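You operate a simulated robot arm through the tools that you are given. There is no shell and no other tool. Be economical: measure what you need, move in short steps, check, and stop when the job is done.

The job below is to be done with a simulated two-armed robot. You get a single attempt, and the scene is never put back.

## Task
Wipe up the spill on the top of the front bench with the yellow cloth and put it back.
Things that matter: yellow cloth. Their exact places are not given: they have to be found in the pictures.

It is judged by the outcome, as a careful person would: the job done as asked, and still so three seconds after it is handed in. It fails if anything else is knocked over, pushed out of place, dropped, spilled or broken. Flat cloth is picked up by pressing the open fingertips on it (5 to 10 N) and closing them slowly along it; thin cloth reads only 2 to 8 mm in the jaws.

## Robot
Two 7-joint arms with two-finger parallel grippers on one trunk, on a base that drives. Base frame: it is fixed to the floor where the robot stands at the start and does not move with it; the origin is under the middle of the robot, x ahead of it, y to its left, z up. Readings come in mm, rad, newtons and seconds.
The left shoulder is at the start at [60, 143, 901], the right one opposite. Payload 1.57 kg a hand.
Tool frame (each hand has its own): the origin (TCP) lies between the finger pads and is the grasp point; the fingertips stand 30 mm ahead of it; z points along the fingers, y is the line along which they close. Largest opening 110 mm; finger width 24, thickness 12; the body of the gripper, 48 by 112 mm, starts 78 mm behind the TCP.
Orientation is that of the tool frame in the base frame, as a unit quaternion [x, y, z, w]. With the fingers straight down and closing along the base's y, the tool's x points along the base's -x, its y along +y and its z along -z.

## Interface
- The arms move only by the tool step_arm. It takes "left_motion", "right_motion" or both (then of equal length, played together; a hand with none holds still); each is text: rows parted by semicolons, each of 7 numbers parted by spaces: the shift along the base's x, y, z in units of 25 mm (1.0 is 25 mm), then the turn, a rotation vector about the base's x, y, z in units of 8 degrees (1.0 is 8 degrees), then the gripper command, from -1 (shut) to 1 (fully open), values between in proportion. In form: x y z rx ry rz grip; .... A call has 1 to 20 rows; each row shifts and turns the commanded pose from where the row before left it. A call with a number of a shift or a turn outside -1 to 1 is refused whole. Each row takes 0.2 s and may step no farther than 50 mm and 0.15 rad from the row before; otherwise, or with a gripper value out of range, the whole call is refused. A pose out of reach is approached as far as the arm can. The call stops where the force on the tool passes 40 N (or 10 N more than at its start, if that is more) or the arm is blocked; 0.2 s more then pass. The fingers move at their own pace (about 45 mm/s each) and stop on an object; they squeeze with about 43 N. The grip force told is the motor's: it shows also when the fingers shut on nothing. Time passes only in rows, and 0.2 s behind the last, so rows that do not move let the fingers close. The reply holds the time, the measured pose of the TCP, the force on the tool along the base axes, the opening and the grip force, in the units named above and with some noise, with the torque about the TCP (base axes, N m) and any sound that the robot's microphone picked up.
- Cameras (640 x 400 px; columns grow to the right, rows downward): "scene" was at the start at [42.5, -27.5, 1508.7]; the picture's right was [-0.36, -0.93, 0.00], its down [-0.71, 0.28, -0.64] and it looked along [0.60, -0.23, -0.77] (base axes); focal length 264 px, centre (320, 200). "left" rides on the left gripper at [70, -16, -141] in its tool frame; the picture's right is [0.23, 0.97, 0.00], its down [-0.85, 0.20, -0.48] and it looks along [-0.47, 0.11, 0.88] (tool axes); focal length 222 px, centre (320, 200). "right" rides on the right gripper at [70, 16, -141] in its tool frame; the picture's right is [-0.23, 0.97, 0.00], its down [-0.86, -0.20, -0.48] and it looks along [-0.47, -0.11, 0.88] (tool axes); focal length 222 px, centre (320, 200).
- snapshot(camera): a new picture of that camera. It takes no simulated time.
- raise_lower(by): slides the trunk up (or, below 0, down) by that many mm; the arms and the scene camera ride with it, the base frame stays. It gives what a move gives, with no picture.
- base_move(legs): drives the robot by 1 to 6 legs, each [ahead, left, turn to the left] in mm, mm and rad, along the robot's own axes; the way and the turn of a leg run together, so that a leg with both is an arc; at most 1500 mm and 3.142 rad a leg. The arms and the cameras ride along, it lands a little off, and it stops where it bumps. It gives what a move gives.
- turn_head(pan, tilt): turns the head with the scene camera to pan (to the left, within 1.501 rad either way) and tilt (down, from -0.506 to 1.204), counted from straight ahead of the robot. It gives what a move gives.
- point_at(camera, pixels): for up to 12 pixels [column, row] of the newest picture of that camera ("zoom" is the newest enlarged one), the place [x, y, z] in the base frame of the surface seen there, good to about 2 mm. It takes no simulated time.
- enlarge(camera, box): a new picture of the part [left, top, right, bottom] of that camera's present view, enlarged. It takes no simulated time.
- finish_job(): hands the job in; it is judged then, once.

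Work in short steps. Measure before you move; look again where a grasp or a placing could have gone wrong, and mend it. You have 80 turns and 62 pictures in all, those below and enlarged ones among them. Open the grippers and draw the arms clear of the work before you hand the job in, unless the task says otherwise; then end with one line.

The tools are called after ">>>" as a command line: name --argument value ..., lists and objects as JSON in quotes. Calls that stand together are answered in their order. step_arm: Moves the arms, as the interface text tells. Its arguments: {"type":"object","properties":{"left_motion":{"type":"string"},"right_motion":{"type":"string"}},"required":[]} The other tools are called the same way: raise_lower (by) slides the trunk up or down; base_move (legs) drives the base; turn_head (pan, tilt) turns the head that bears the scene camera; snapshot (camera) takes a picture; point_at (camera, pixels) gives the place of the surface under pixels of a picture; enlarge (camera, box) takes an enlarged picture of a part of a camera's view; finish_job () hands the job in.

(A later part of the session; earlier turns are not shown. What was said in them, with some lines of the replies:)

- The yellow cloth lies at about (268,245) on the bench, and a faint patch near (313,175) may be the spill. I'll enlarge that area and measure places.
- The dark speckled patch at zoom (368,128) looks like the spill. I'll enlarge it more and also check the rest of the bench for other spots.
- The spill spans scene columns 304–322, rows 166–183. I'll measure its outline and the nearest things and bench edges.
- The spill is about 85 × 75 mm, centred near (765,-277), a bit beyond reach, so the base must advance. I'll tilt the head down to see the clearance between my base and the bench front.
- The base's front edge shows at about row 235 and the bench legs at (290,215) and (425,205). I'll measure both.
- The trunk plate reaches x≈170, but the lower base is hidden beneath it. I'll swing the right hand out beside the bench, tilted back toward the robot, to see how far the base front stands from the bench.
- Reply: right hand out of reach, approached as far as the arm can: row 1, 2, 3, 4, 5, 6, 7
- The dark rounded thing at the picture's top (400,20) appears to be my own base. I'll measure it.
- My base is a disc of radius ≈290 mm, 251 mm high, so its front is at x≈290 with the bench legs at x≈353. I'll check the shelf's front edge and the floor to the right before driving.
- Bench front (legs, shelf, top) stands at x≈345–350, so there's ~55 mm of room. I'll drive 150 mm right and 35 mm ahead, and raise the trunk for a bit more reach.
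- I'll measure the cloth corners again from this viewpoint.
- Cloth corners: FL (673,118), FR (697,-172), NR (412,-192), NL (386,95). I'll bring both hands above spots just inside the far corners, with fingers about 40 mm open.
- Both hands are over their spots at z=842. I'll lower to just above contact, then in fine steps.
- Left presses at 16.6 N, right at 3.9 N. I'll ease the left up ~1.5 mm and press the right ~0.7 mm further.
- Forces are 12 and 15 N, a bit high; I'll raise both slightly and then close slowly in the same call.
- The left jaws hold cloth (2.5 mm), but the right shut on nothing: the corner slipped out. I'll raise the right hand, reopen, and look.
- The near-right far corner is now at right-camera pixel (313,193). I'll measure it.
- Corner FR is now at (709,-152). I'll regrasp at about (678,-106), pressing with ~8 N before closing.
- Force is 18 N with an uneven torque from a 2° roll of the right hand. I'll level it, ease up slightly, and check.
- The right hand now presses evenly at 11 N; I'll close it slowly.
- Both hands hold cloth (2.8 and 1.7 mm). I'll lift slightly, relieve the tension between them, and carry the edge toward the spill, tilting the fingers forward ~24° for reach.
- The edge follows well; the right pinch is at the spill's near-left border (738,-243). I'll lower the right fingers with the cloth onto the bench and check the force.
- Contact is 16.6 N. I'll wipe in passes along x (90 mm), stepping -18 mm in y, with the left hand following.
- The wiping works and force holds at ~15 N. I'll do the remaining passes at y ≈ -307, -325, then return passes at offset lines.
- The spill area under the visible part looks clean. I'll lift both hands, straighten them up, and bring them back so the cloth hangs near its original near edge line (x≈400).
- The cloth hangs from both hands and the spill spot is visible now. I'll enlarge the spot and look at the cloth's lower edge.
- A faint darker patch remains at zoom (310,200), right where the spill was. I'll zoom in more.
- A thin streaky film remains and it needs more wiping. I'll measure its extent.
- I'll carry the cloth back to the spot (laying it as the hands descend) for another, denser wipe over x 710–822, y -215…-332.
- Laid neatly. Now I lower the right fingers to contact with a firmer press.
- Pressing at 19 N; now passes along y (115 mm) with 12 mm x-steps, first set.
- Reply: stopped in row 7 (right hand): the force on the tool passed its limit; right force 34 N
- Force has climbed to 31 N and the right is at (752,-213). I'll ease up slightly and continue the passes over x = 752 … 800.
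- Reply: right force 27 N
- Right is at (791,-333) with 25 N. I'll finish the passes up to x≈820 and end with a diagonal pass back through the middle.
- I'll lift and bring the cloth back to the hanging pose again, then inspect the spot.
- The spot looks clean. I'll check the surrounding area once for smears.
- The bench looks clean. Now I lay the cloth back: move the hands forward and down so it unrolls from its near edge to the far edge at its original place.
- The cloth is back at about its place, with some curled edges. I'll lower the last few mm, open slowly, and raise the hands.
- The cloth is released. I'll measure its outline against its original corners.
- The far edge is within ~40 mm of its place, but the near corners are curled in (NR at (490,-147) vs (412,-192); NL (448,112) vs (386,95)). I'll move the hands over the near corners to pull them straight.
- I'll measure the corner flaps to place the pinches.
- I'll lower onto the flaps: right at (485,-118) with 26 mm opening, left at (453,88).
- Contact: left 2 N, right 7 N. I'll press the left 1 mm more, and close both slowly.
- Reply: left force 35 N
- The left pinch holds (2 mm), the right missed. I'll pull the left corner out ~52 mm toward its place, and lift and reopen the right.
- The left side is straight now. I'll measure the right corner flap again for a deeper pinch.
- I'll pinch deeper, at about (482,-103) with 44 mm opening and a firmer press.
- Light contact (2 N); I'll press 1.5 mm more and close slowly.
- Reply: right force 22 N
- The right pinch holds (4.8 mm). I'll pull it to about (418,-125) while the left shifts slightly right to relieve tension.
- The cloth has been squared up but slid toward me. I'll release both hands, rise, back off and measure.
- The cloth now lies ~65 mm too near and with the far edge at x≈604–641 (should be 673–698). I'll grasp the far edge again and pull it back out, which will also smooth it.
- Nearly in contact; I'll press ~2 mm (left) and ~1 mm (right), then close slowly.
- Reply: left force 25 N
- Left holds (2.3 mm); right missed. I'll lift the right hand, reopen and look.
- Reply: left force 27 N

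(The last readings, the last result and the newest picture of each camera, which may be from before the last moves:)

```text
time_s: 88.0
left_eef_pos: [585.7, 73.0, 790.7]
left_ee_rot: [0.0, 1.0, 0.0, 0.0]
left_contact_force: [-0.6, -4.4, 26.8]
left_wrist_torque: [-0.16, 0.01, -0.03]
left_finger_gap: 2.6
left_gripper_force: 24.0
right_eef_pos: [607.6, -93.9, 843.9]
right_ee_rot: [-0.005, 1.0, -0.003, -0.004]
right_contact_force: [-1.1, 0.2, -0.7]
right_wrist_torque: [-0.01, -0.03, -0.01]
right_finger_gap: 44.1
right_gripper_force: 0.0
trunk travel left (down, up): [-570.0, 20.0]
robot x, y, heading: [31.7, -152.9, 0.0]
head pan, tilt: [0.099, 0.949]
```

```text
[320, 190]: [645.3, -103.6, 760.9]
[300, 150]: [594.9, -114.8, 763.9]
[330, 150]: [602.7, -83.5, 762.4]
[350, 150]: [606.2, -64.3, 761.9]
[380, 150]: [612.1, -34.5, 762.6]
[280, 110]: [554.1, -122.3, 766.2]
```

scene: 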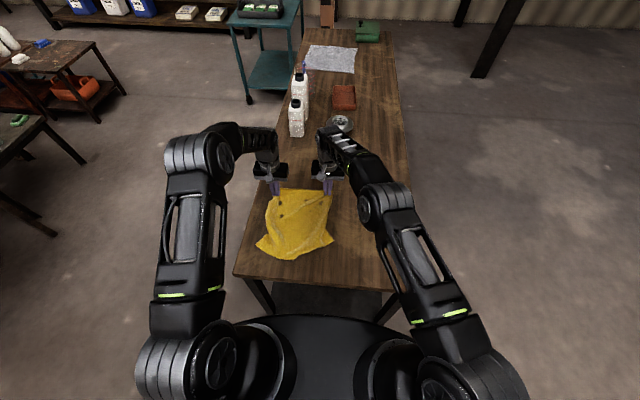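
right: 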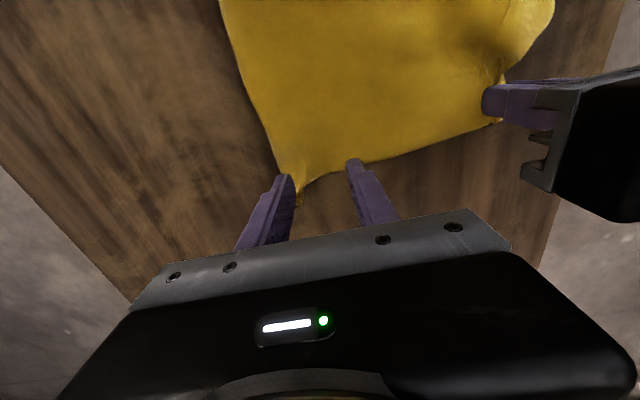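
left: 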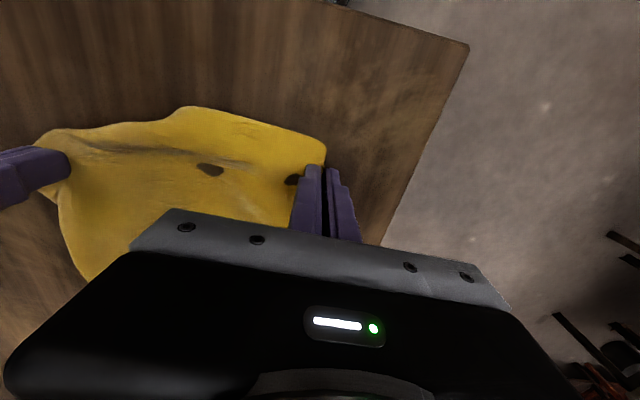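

I'll retry deeper on the cloth at (588,-84) with a firmer press.

>>> step_arm --right_motion "-0.4 0.2 -0.8 0 0 0 -0.2; -0.4 0.2 -0.8 0 0 0 -0.2; 0 0 -0.4 0 0 0 -0.2; 0 0 -0.1 0 0 0 -0.2; 0 0 -0.06 0 0 0 -0.2; 0 0 0 0 0 0 -0.2"

```text
time_s: 89.4
left_eef_pos: [583.4, 73.6, 791.6]
left_ee_rot: [0.0, 1.0, 0.0, 0.001]
left_contact_force: [2.3, -0.6, 12.2]
left_wrist_torque: [-0.07, -0.07, 0.0]
left_finger_gap: 2.5
left_gripper_force: 24.0
right_eef_pos: [586.1, -84.3, 790.7]
right_ee_rot: [-0.005, 1.0, -0.003, -0.002]
right_contact_force: [-6.3, -5.2, 29.4]
right_wrist_torque: [-0.07, 0.03, -0.02]
right_finger_gap: 44.2
right_gripper_force: 0.1
trunk travel left (down, up): [-570.0, 20.0]
robot x, y, heading: [31.0, -151.5, -0.001]
head pan, tilt: [0.099, 0.949]
```

Now 29 N, so I'll ease up ~1.5 mm while closing slowly.

>>> step_arm --right_motion "0 0 0.05 0 0 0 -0.2; 0 0 0 0 0 0 -0.26; 0 0 0 0 0 0 -0.32; 0 0 0 0 0 0 -0.38; 0 0 0 0 0 0 -0.44; 0 0 0 0 0 0 -0.5; 0 0 0 0 0 0 -0.56; 0 0 0 0 0 0 -0.62; 0 0 0 0 0 0 -0.68; 0 0 0 0 0 0 -0.74; 0 0 0 0 0 0 -0.8; 0 0 0 0 0 0 -0.86; 0 0 0 0 0 0 -0.92; 0 0 0 0 0 0 -1; 0 0 0 0 0 0 -1; 0 0 0 0 0 0 -1"

```text
time_s: 92.8
left_eef_pos: [584.6, 72.4, 792.4]
left_ee_rot: [0.001, 1.0, -0.001, 0.001]
left_contact_force: [-1.0, -6.4, 8.5]
left_wrist_torque: [-0.24, 0.02, -0.06]
left_finger_gap: 2.3
left_gripper_force: 23.5
right_eef_pos: [585.1, -83.8, 792.1]
right_ee_rot: [-0.005, 1.0, -0.003, -0.003]
right_contact_force: [0.6, 9.3, 28.8]
right_wrist_torque: [0.42, -0.28, 0.0]
right_finger_gap: 2.2
right_gripper_force: 23.6
trunk travel left (down, up): [-570.0, 20.0]
robot x, y, heading: [31.2, -151.7, -0.0]
head pan, tilt: [0.099, 0.949]
```

Both hold. I'll lift 4 mm and pull the cloth ahead ~65 mm (left) / 58 mm (right).

>>> step_arm --left_motion "0 0 0.2 0 0 0 -1; 0.6 -0.05 0 0 0 0 -1; 0.7 -0.05 0 0 0 0 -1; 0.7 -0.05 0 0 0 0 -1; 0.7 -0.05 0 0 0 0 -1; 0 0 0 0 0 0 -1" --right_motion "0 0 0.2 0 0 0 -1; 0.6 -0.1 0 0 0 0 -1; 0.6 -0.1 0 0 0 0 -1; 0.6 -0.1 0 0 0 0 -1; 0.55 -0.1 0 0 0 0 -1; 0 0 0 0 0 0 -1"

>>> step_arm --left_motion "0 0 -0.18 0 0 0 -1; 0 0 0 0 0 0 -0.8; 0 0 0 0 0 0 -0.6; 0 0 0 0 0 0 -0.4; 0 0 0.4 0 0 0 -0.2; 0 0 0.9 0 0 0 -0.2; 0 0.5 1 0 0 0 -0.2; 0 1 1 0 0 0 -0.2; 0 1 1 0 0 0 -0.2; 0 1 1 0 0 0 -0.2; 0 1 0 0 0 0 -0.2" --right_motion "0 0 -0.18 0 0 0 -1; 0 0 0 0 0 0 -0.8; 0 0 0 0 0 0 -0.6; 0 0 0 0 0 0 -0.4; 0 0 0.4 0 0 0 -0.2; 0 0 0.9 0 0 0 -0.2; 0 -0.5 1 0 0 0 -0.2; 0 -1 1 0 0 0 -0.2; 0 -1 1 0 0 0 -0.2; 0 -1 1 0 0 0 -0.2; 0 -1 0 0 0 0 -0.2"

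>>> enlarge --camera "scene" --box '[220, 160, 380, 280]'

```text
time_s: 94.2
left_eef_pos: [653.9, 69.1, 793.8]
left_ee_rot: [0.0, 1.0, -0.001, -0.001]
left_contact_force: [-2.7, -9.1, -0.5]
left_wrist_torque: [-0.3, 0.09, -0.09]
left_finger_gap: 2.4
left_gripper_force: 23.8
right_eef_pos: [645.6, -95.4, 793.9]
right_ee_rot: [-0.005, 1.0, -0.003, -0.004]
right_contact_force: [1.7, 9.0, -0.3]
right_wrist_torque: [0.27, -0.05, -0.16]
right_finger_gap: 2.1
right_gripper_force: 23.7
trunk travel left (down, up): [-570.0, 20.0]
robot x, y, heading: [28.6, -150.6, 0.0]
head pan, tilt: [0.099, 0.949]
```

```text
time_s: 96.6
left_eef_pos: [654.8, 182.1, 922.7]
left_ee_rot: [0.001, 1.0, 0.0, -0.001]
left_contact_force: [0.0, 0.4, 0.0]
left_wrist_torque: [0.02, -0.01, -0.03]
left_finger_gap: 44.0
left_gripper_force: 0.0
right_eef_pos: [645.8, -207.0, 922.5]
right_ee_rot: [-0.005, 1.0, -0.004, -0.005]
right_contact_force: [-0.8, -0.6, 0.0]
right_wrist_torque: [-0.04, -0.02, 0.0]
right_finger_gap: 43.9
right_gripper_force: 0.1
trunk travel left (down, up): [-570.0, 20.0]
robot x, y, heading: [27.0, -151.5, 0.0]
head pan, tilt: [0.099, 0.949]
```

```text
3.33 times, centred on (300, 220) of scene
```

zoom: 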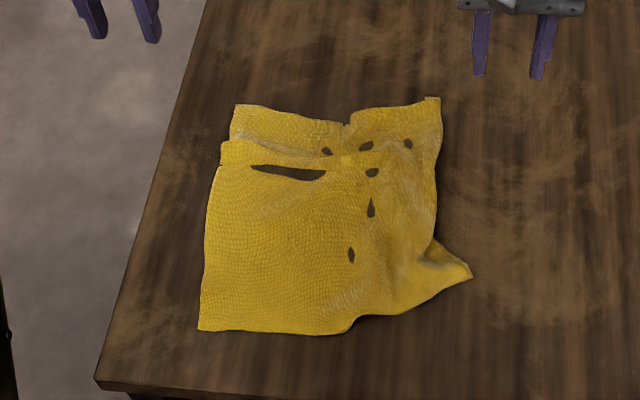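

>>> point_at --camera "zoom" --pixels '[[237, 107], [438, 100], [470, 275], [200, 328], [350, 328], [320, 215], [432, 180]]'

```text
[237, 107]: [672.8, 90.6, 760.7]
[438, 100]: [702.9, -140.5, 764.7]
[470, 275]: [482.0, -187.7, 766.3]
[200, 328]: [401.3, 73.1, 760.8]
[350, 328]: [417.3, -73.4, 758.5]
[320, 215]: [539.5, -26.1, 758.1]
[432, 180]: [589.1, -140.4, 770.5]
```

The cloth is centred correctly (≈(542,-38)), with corners within ~30 mm except the near-right one, which is curled in at (482,-188). I'll measure that flap and pull it straight.

>>> point_at --camera "zoom" --pixels '[[445, 277], [425, 285], [430, 262], [405, 270], [425, 300]]'

>>> step_arm --right_motion "-0.9 0.3 -0.3 0 0 0 -0.3; -0.9 0.3 -0.3 0 0 0 -0.3; -0.9 0.3 -0.3 0 0 0 -0.3; -0.9 0.3 -0.3 0 0 0 -0.3; -0.9 0.3 -0.3 0 0 0 -0.3; -0.9 0.3 -0.3 0 0 0 -0.3; -0.9 0.2 -0.3 0 0 0 -0.3; -0.4 0 -0.3 0 0 0 -0.3"

>>> snapshot --camera "right"

```text
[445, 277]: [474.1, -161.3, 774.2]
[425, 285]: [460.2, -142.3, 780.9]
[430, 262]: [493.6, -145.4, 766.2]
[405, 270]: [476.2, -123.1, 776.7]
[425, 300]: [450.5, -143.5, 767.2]
```

```text
time_s: 98.4
left_eef_pos: [654.2, 181.1, 922.4]
left_ee_rot: [0.0, 1.0, -0.001, 0.0]
left_contact_force: [-0.9, -0.6, -1.4]
left_wrist_torque: [0.01, 0.0, 0.02]
left_finger_gap: 43.9
left_gripper_force: 0.0
right_eef_pos: [478.6, -156.4, 861.3]
right_ee_rot: [-0.005, 1.0, -0.003, -0.004]
right_contact_force: [0.5, -0.4, -0.3]
right_wrist_torque: [0.0, 0.0, 0.01]
right_finger_gap: 38.6
right_gripper_force: 0.0
trunk travel left (down, up): [-570.0, 20.0]
robot x, y, heading: [31.0, -148.7, -0.006]
head pan, tilt: [0.099, 0.949]
```

```text
13 pictures are left
```

right: 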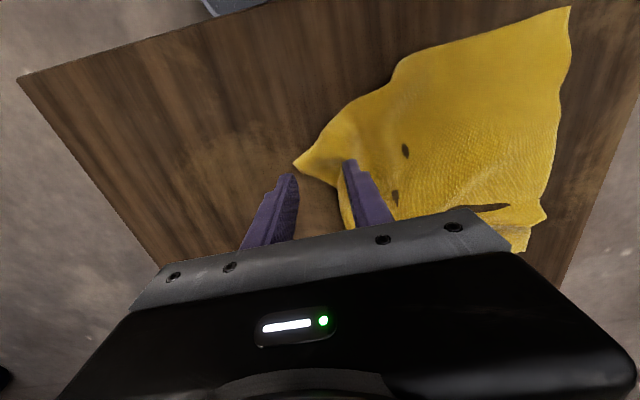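

The flap forms a ridge around (465,-148). I'll straddle it, lower and close.

>>> step_arm --right_motion "-0.4 0.4 -0.5 0 0 0 -0.2; 0 0 -1 0 0 0 -0.2; 0 0 -0.9 0 0 0 -0.2; 0 0 -0.3 0 0 0 -0.2; 0 0 -0.08 0 0 0 -0.2; 0 0 -0.04 0 0 0 -0.2; 0 0 0 0 0 0 -0.3; 0 0 0 0 0 0 -0.4; 0 0 0 0 0 0 -0.5; 0 0 0 0 0 0 -0.6; 0 0 0 0 0 0 -0.7; 0 0 0 0 0 0 -0.8; 0 0 0 0 0 0 -0.9; 0 0 0 0 0 0 -1; 0 0 0 0 0 0 -1; 0 0 0 0 0 0 -1"

>>> snapshot --camera "right"

```text
time_s: 101.8
left_eef_pos: [653.8, 182.0, 923.9]
left_ee_rot: [0.0, 1.0, -0.001, 0.0]
left_contact_force: [0.6, 0.4, 0.3]
left_wrist_torque: [-0.02, 0.02, -0.02]
left_finger_gap: 44.0
left_gripper_force: 0.0
right_eef_pos: [468.4, -145.7, 791.7]
right_ee_rot: [-0.006, 1.0, -0.003, -0.005]
right_contact_force: [-0.2, 2.5, 16.6]
right_wrist_torque: [0.09, -0.04, -0.01]
right_finger_gap: 2.8
right_gripper_force: 23.8
trunk travel left (down, up): [-570.0, 20.0]
robot x, y, heading: [32.4, -150.3, -0.001]
head pan, tilt: [0.099, 0.949]
```

```text
12 pictures are left
```

right: 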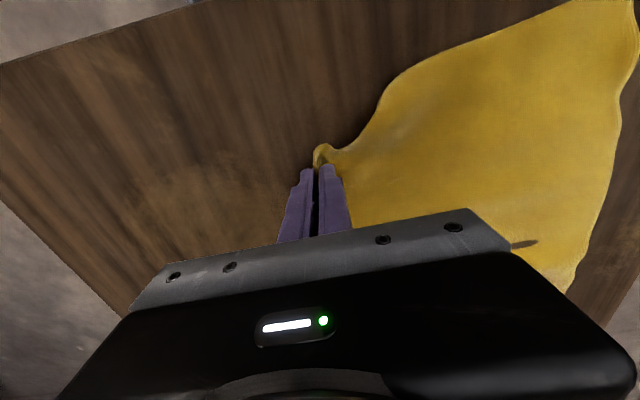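

It holds (2.8 mm). I'll pull the corner (-45,-15) mm, lower, release and rise.

>>> step_arm --right_motion "0 0 0.25 0 0 0 -1; -0.4 -0.15 0 0 0 0 -1; -0.4 -0.15 0 0 0 0 -1; -0.5 -0.15 0 0 0 0 -1; -0.5 -0.15 0 0 0 0 -1; 0 0 -0.2 0 0 0 -1; 0 0 0 0 0 0 -0.8; 0 0 0 0 0 0 -0.6; 0 0 0 0 0 0 -0.4; 0 0 0.4 0 0 0 -0.2; 0 0 0.9 0 0 0 -0.2; 0 -0.5 1 0 0 0 -0.2; 0 -1 1 0 0 0 -0.2; 0 -1 1 0 0 0 -0.2; 0 -1 1 0 0 0 -0.2; 0 -1 0 0 0 0 -0.2"

>>> enlarge --camera "scene" --box '[220, 160, 380, 280]'

>>> point_at --camera "zoom" --pixels '[[237, 107], [438, 100], [320, 215]]'

```text
time_s: 105.2
left_eef_pos: [654.4, 181.7, 922.9]
left_ee_rot: [0.001, 1.0, -0.001, 0.0]
left_contact_force: [-0.1, -0.2, 0.3]
left_wrist_torque: [0.03, 0.0, 0.0]
left_finger_gap: 44.1
left_gripper_force: 0.0
right_eef_pos: [424.3, -274.0, 926.1]
right_ee_rot: [-0.005, 1.0, -0.003, -0.005]
right_contact_force: [0.2, -0.7, 0.2]
right_wrist_torque: [0.0, 0.01, 0.0]
right_finger_gap: 43.9
right_gripper_force: 0.0
trunk travel left (down, up): [-570.0, 20.0]
robot x, y, heading: [31.1, -150.5, -0.003]
head pan, tilt: [0.099, 0.949]
```

```text
3.33 times, centred on (300, 220) of scene
```

zoom: 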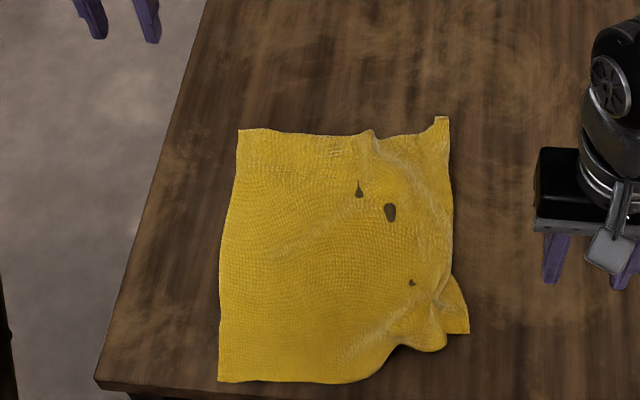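

```text
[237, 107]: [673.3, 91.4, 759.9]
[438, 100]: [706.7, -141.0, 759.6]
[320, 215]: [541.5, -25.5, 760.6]
```

Flatter now, but it slid toward me a bit; I'll measure the corners.

>>> point_at --camera "zoom" --pixels '[[241, 132], [447, 120], [467, 331], [221, 379], [330, 255]]'

```text
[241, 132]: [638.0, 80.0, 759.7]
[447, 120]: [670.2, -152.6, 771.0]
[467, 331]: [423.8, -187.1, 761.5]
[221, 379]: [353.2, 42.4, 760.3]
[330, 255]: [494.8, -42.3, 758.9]
```

The centre is only ~25 mm off; the left side needs about (+35,+40). I'll pinch the far-left corner with the left hand and pull it there.

>>> step_arm --left_motion "-0.25 -0.9 -0.5 0 0 0 -0.2; -0.25 -0.9 -0.5 0 0 0 -0.2; -0.25 -0.9 -0.5 0 0 0 -0.2; -0.25 -0.9 -0.5 0 0 0 -0.2; -0.2 -0.9 -0.5 0 0 0 -0.2; -0.2 -0.8 -0.5 0 0 0 -0.2; 0 0 -0.9 0 0 0 -0.2; 0 0 -0.9 0 0 0 -0.2; 0 0 -0.35 0 0 0 -0.2; 0 0 -0.1 0 0 0 -0.2; 0 0 -0.06 0 0 0 -0.2; 0 0 0 0 0 0 -0.2"

```text
time_s: 107.8
left_eef_pos: [618.5, 48.9, 792.0]
left_ee_rot: [-0.001, 1.0, -0.001, 0.001]
left_contact_force: [-0.5, 1.7, 13.1]
left_wrist_torque: [0.08, 0.0, 0.04]
left_finger_gap: 44.1
left_gripper_force: 0.0
right_eef_pos: [424.2, -274.8, 927.1]
right_ee_rot: [-0.004, 1.0, -0.004, -0.005]
right_contact_force: [0.4, 0.1, 0.5]
right_wrist_torque: [0.0, -0.01, -0.01]
right_finger_gap: 44.2
right_gripper_force: 0.0
trunk travel left (down, up): [-570.0, 20.0]
robot x, y, heading: [29.6, -150.5, -0.0]
head pan, tilt: [0.099, 0.949]
```

Pressing 13 N on the cloth; I'll close slowly.

>>> step_arm --left_motion "0 0 0.01 0 0 0 -0.26; 0 0 0 0 0 0 -0.32; 0 0 0 0 0 0 -0.38; 0 0 0 0 0 0 -0.44; 0 0 0 0 0 0 -0.5; 0 0 0 0 0 0 -0.56; 0 0 0 0 0 0 -0.62; 0 0 0 0 0 0 -0.68; 0 0 0 0 0 0 -0.74; 0 0 0 0 0 0 -0.8; 0 0 0 0 0 0 -0.86; 0 0 0 0 0 0 -0.92; 0 0 0 0 0 0 -1; 0 0 0 0 0 0 -1; 0 0 0 0 0 0 -1"

```text
time_s: 111.0
left_eef_pos: [618.0, 48.9, 791.7]
left_ee_rot: [0.0, 1.0, -0.001, 0.002]
left_contact_force: [0.6, -4.5, 18.8]
left_wrist_torque: [-0.1, -0.03, 0.01]
left_finger_gap: 2.7
left_gripper_force: 24.0
right_eef_pos: [425.0, -275.4, 926.3]
right_ee_rot: [-0.006, 1.0, -0.004, -0.004]
right_contact_force: [-0.4, -0.1, 0.7]
right_wrist_torque: [0.01, -0.01, -0.02]
right_finger_gap: 44.3
right_gripper_force: 0.0
trunk travel left (down, up): [-570.0, 20.0]
robot x, y, heading: [29.5, -148.9, -0.006]
head pan, tilt: [0.099, 0.949]
```

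It holds; I'll pull by (+32,+36) mm, lower, release and rise clear.

>>> step_arm --left_motion "0 0 0.2 0 0 0 -1; 0.3 0.36 0 0 0 0 -1; 0.3 0.36 0 0 0 0 -1; 0.35 0.36 0 0 0 0 -1; 0.35 0.36 0 0 0 0 -1; 0 0 -0.15 0 0 0 -1; 0 0 0 0 0 0 -0.8; 0 0 0 0 0 0 -0.6; 0 0 0 0 0 0 -0.4; 0 0 0.4 0 0 0 -0.2; 0 0 0.9 0 0 0 -0.2; 0 0.5 1 0 0 0 -0.2; 0 1 1 0 0 0 -0.2; 0 1 1 0 0 0 -0.2; 0 1 1 0 0 0 -0.2; 0 1 0 0 0 0 -0.2"

>>> enlarge --camera "scene" --box '[220, 160, 380, 280]'

```text
time_s: 114.4
left_eef_pos: [651.2, 198.5, 924.7]
left_ee_rot: [0.0, 1.0, -0.001, -0.001]
left_contact_force: [0.1, -0.8, -0.8]
left_wrist_torque: [-0.04, -0.05, 0.0]
left_finger_gap: 43.9
left_gripper_force: 0.3
right_eef_pos: [424.9, -273.9, 924.2]
right_ee_rot: [-0.005, 1.0, -0.003, -0.004]
right_contact_force: [-0.3, 0.7, 0.0]
right_wrist_torque: [-0.03, -0.01, 0.01]
right_finger_gap: 43.8
right_gripper_force: 0.1
trunk travel left (down, up): [-570.0, 20.0]
robot x, y, heading: [28.0, -150.3, 0.008]
head pan, tilt: [0.099, 0.949]
```

```text
3.33 times, centred on (300, 220) of scene
```

zoom: 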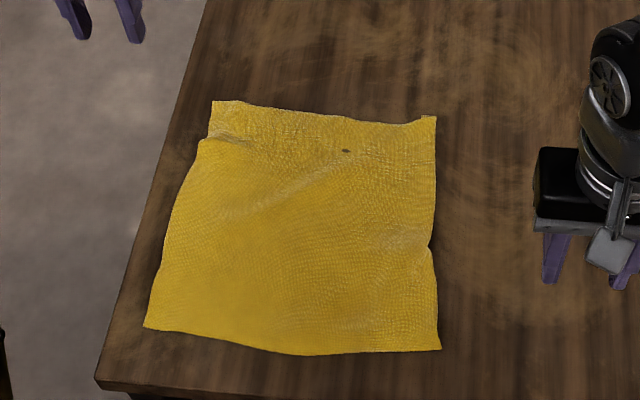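

Excellent: the cloth lies flat. I'll measure its corners and check the spill spot a last time.

>>> point_at --camera "zoom" --pixels '[[214, 104], [435, 118], [439, 348], [147, 326], [310, 225]]'

>>> enlarge --camera "scene" --box '[335, 150, 415, 210]'

>>> snapshot --camera "scene"

```text
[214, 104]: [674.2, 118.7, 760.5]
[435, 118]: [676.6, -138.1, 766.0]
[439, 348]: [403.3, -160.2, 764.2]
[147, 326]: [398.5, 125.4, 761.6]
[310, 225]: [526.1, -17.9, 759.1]
```

```text
6.67 times, centred on (375, 180) of scene
```

zoom: 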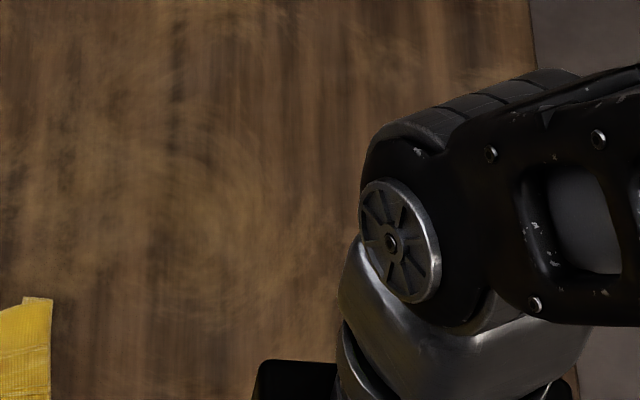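

```text
8 pictures are left
```

scene: 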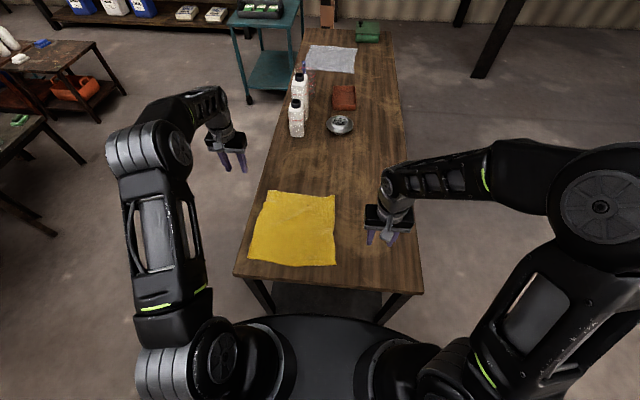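

The cloth is within ~25 mm of its place and flat. I'll open the grippers, raise both hands and draw them outward, then view the wiped spot unobstructed.

>>> step_arm --left_motion "0 0 1 0 0 0 1; 0 0 1 0 0 0 1; -0.5 0.8 1 0 0 0 1; -0.8 0.8 0.5 0 0 0 1; -0.8 0.8 0 0 0 0 1; -0.8 0.5 0 0 0 0 1; -0.8 0.5 0 0 0 0 1; -0.8 0 0 0 0 0 1" --right_motion "0 0 1 0 0 0 1; 0 0 1 0 0 0 1; 0 -1 1 0 0 0 1; 0 -1 0.5 0 0 0 1; 0 -1 0 0 0 0 1; 0 -1 0 0 0 0 1; 0 -1 0 0 0 0 1; 0 -1 0 0 0 0 1"

>>> enlarge --camera "scene" --box '[335, 150, 415, 210]'

>>> snapshot --camera "scene"

```text
time_s: 116.2
left_eef_pos: [538.0, 281.8, 1012.6]
left_ee_rot: [0.0, 1.0, 0.0, 0.0]
left_contact_force: [-0.9, -0.8, -0.3]
left_wrist_torque: [0.0, -0.02, -0.01]
left_finger_gap: 109.9
left_gripper_force: 0.2
right_eef_pos: [422.8, -425.5, 1013.1]
right_ee_rot: [-0.005, 1.0, -0.003, -0.005]
right_contact_force: [-0.2, 0.9, -0.2]
right_wrist_torque: [0.0, 0.0, -0.01]
right_finger_gap: 110.2
right_gripper_force: 0.1
trunk travel left (down, up): [-570.0, 20.0]
robot x, y, heading: [32.5, -150.9, 0.0]
head pan, tilt: [0.099, 0.949]
```

```text
6.67 times, centred on (375, 180) of scene
```

zoom: 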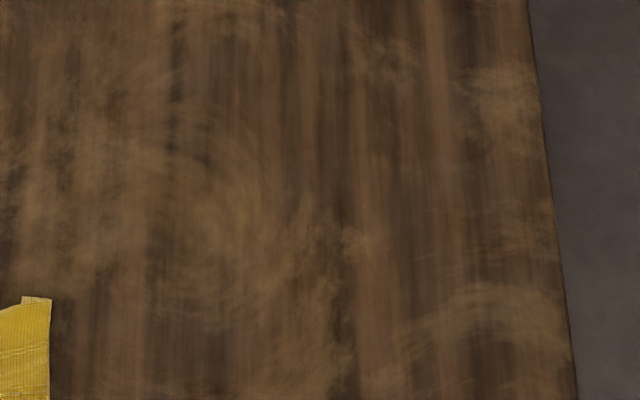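

```text
6 pictures are left
```

scene: 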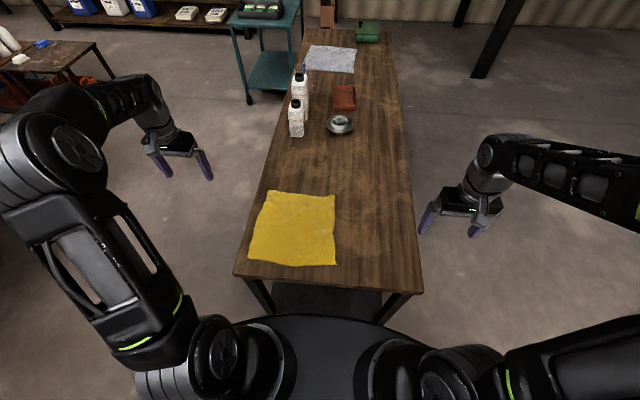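

The spot is clean, the cloth lies back in place, everything else is untouched, and the arms are clear. Handing in.

>>> finish_job

```text
The job is handed in.
```

The spill on the front bench is wiped up, and the yellow cloth lies flat again with its centre about 25 mm from where it started; nothing else on the bench was disturbed.
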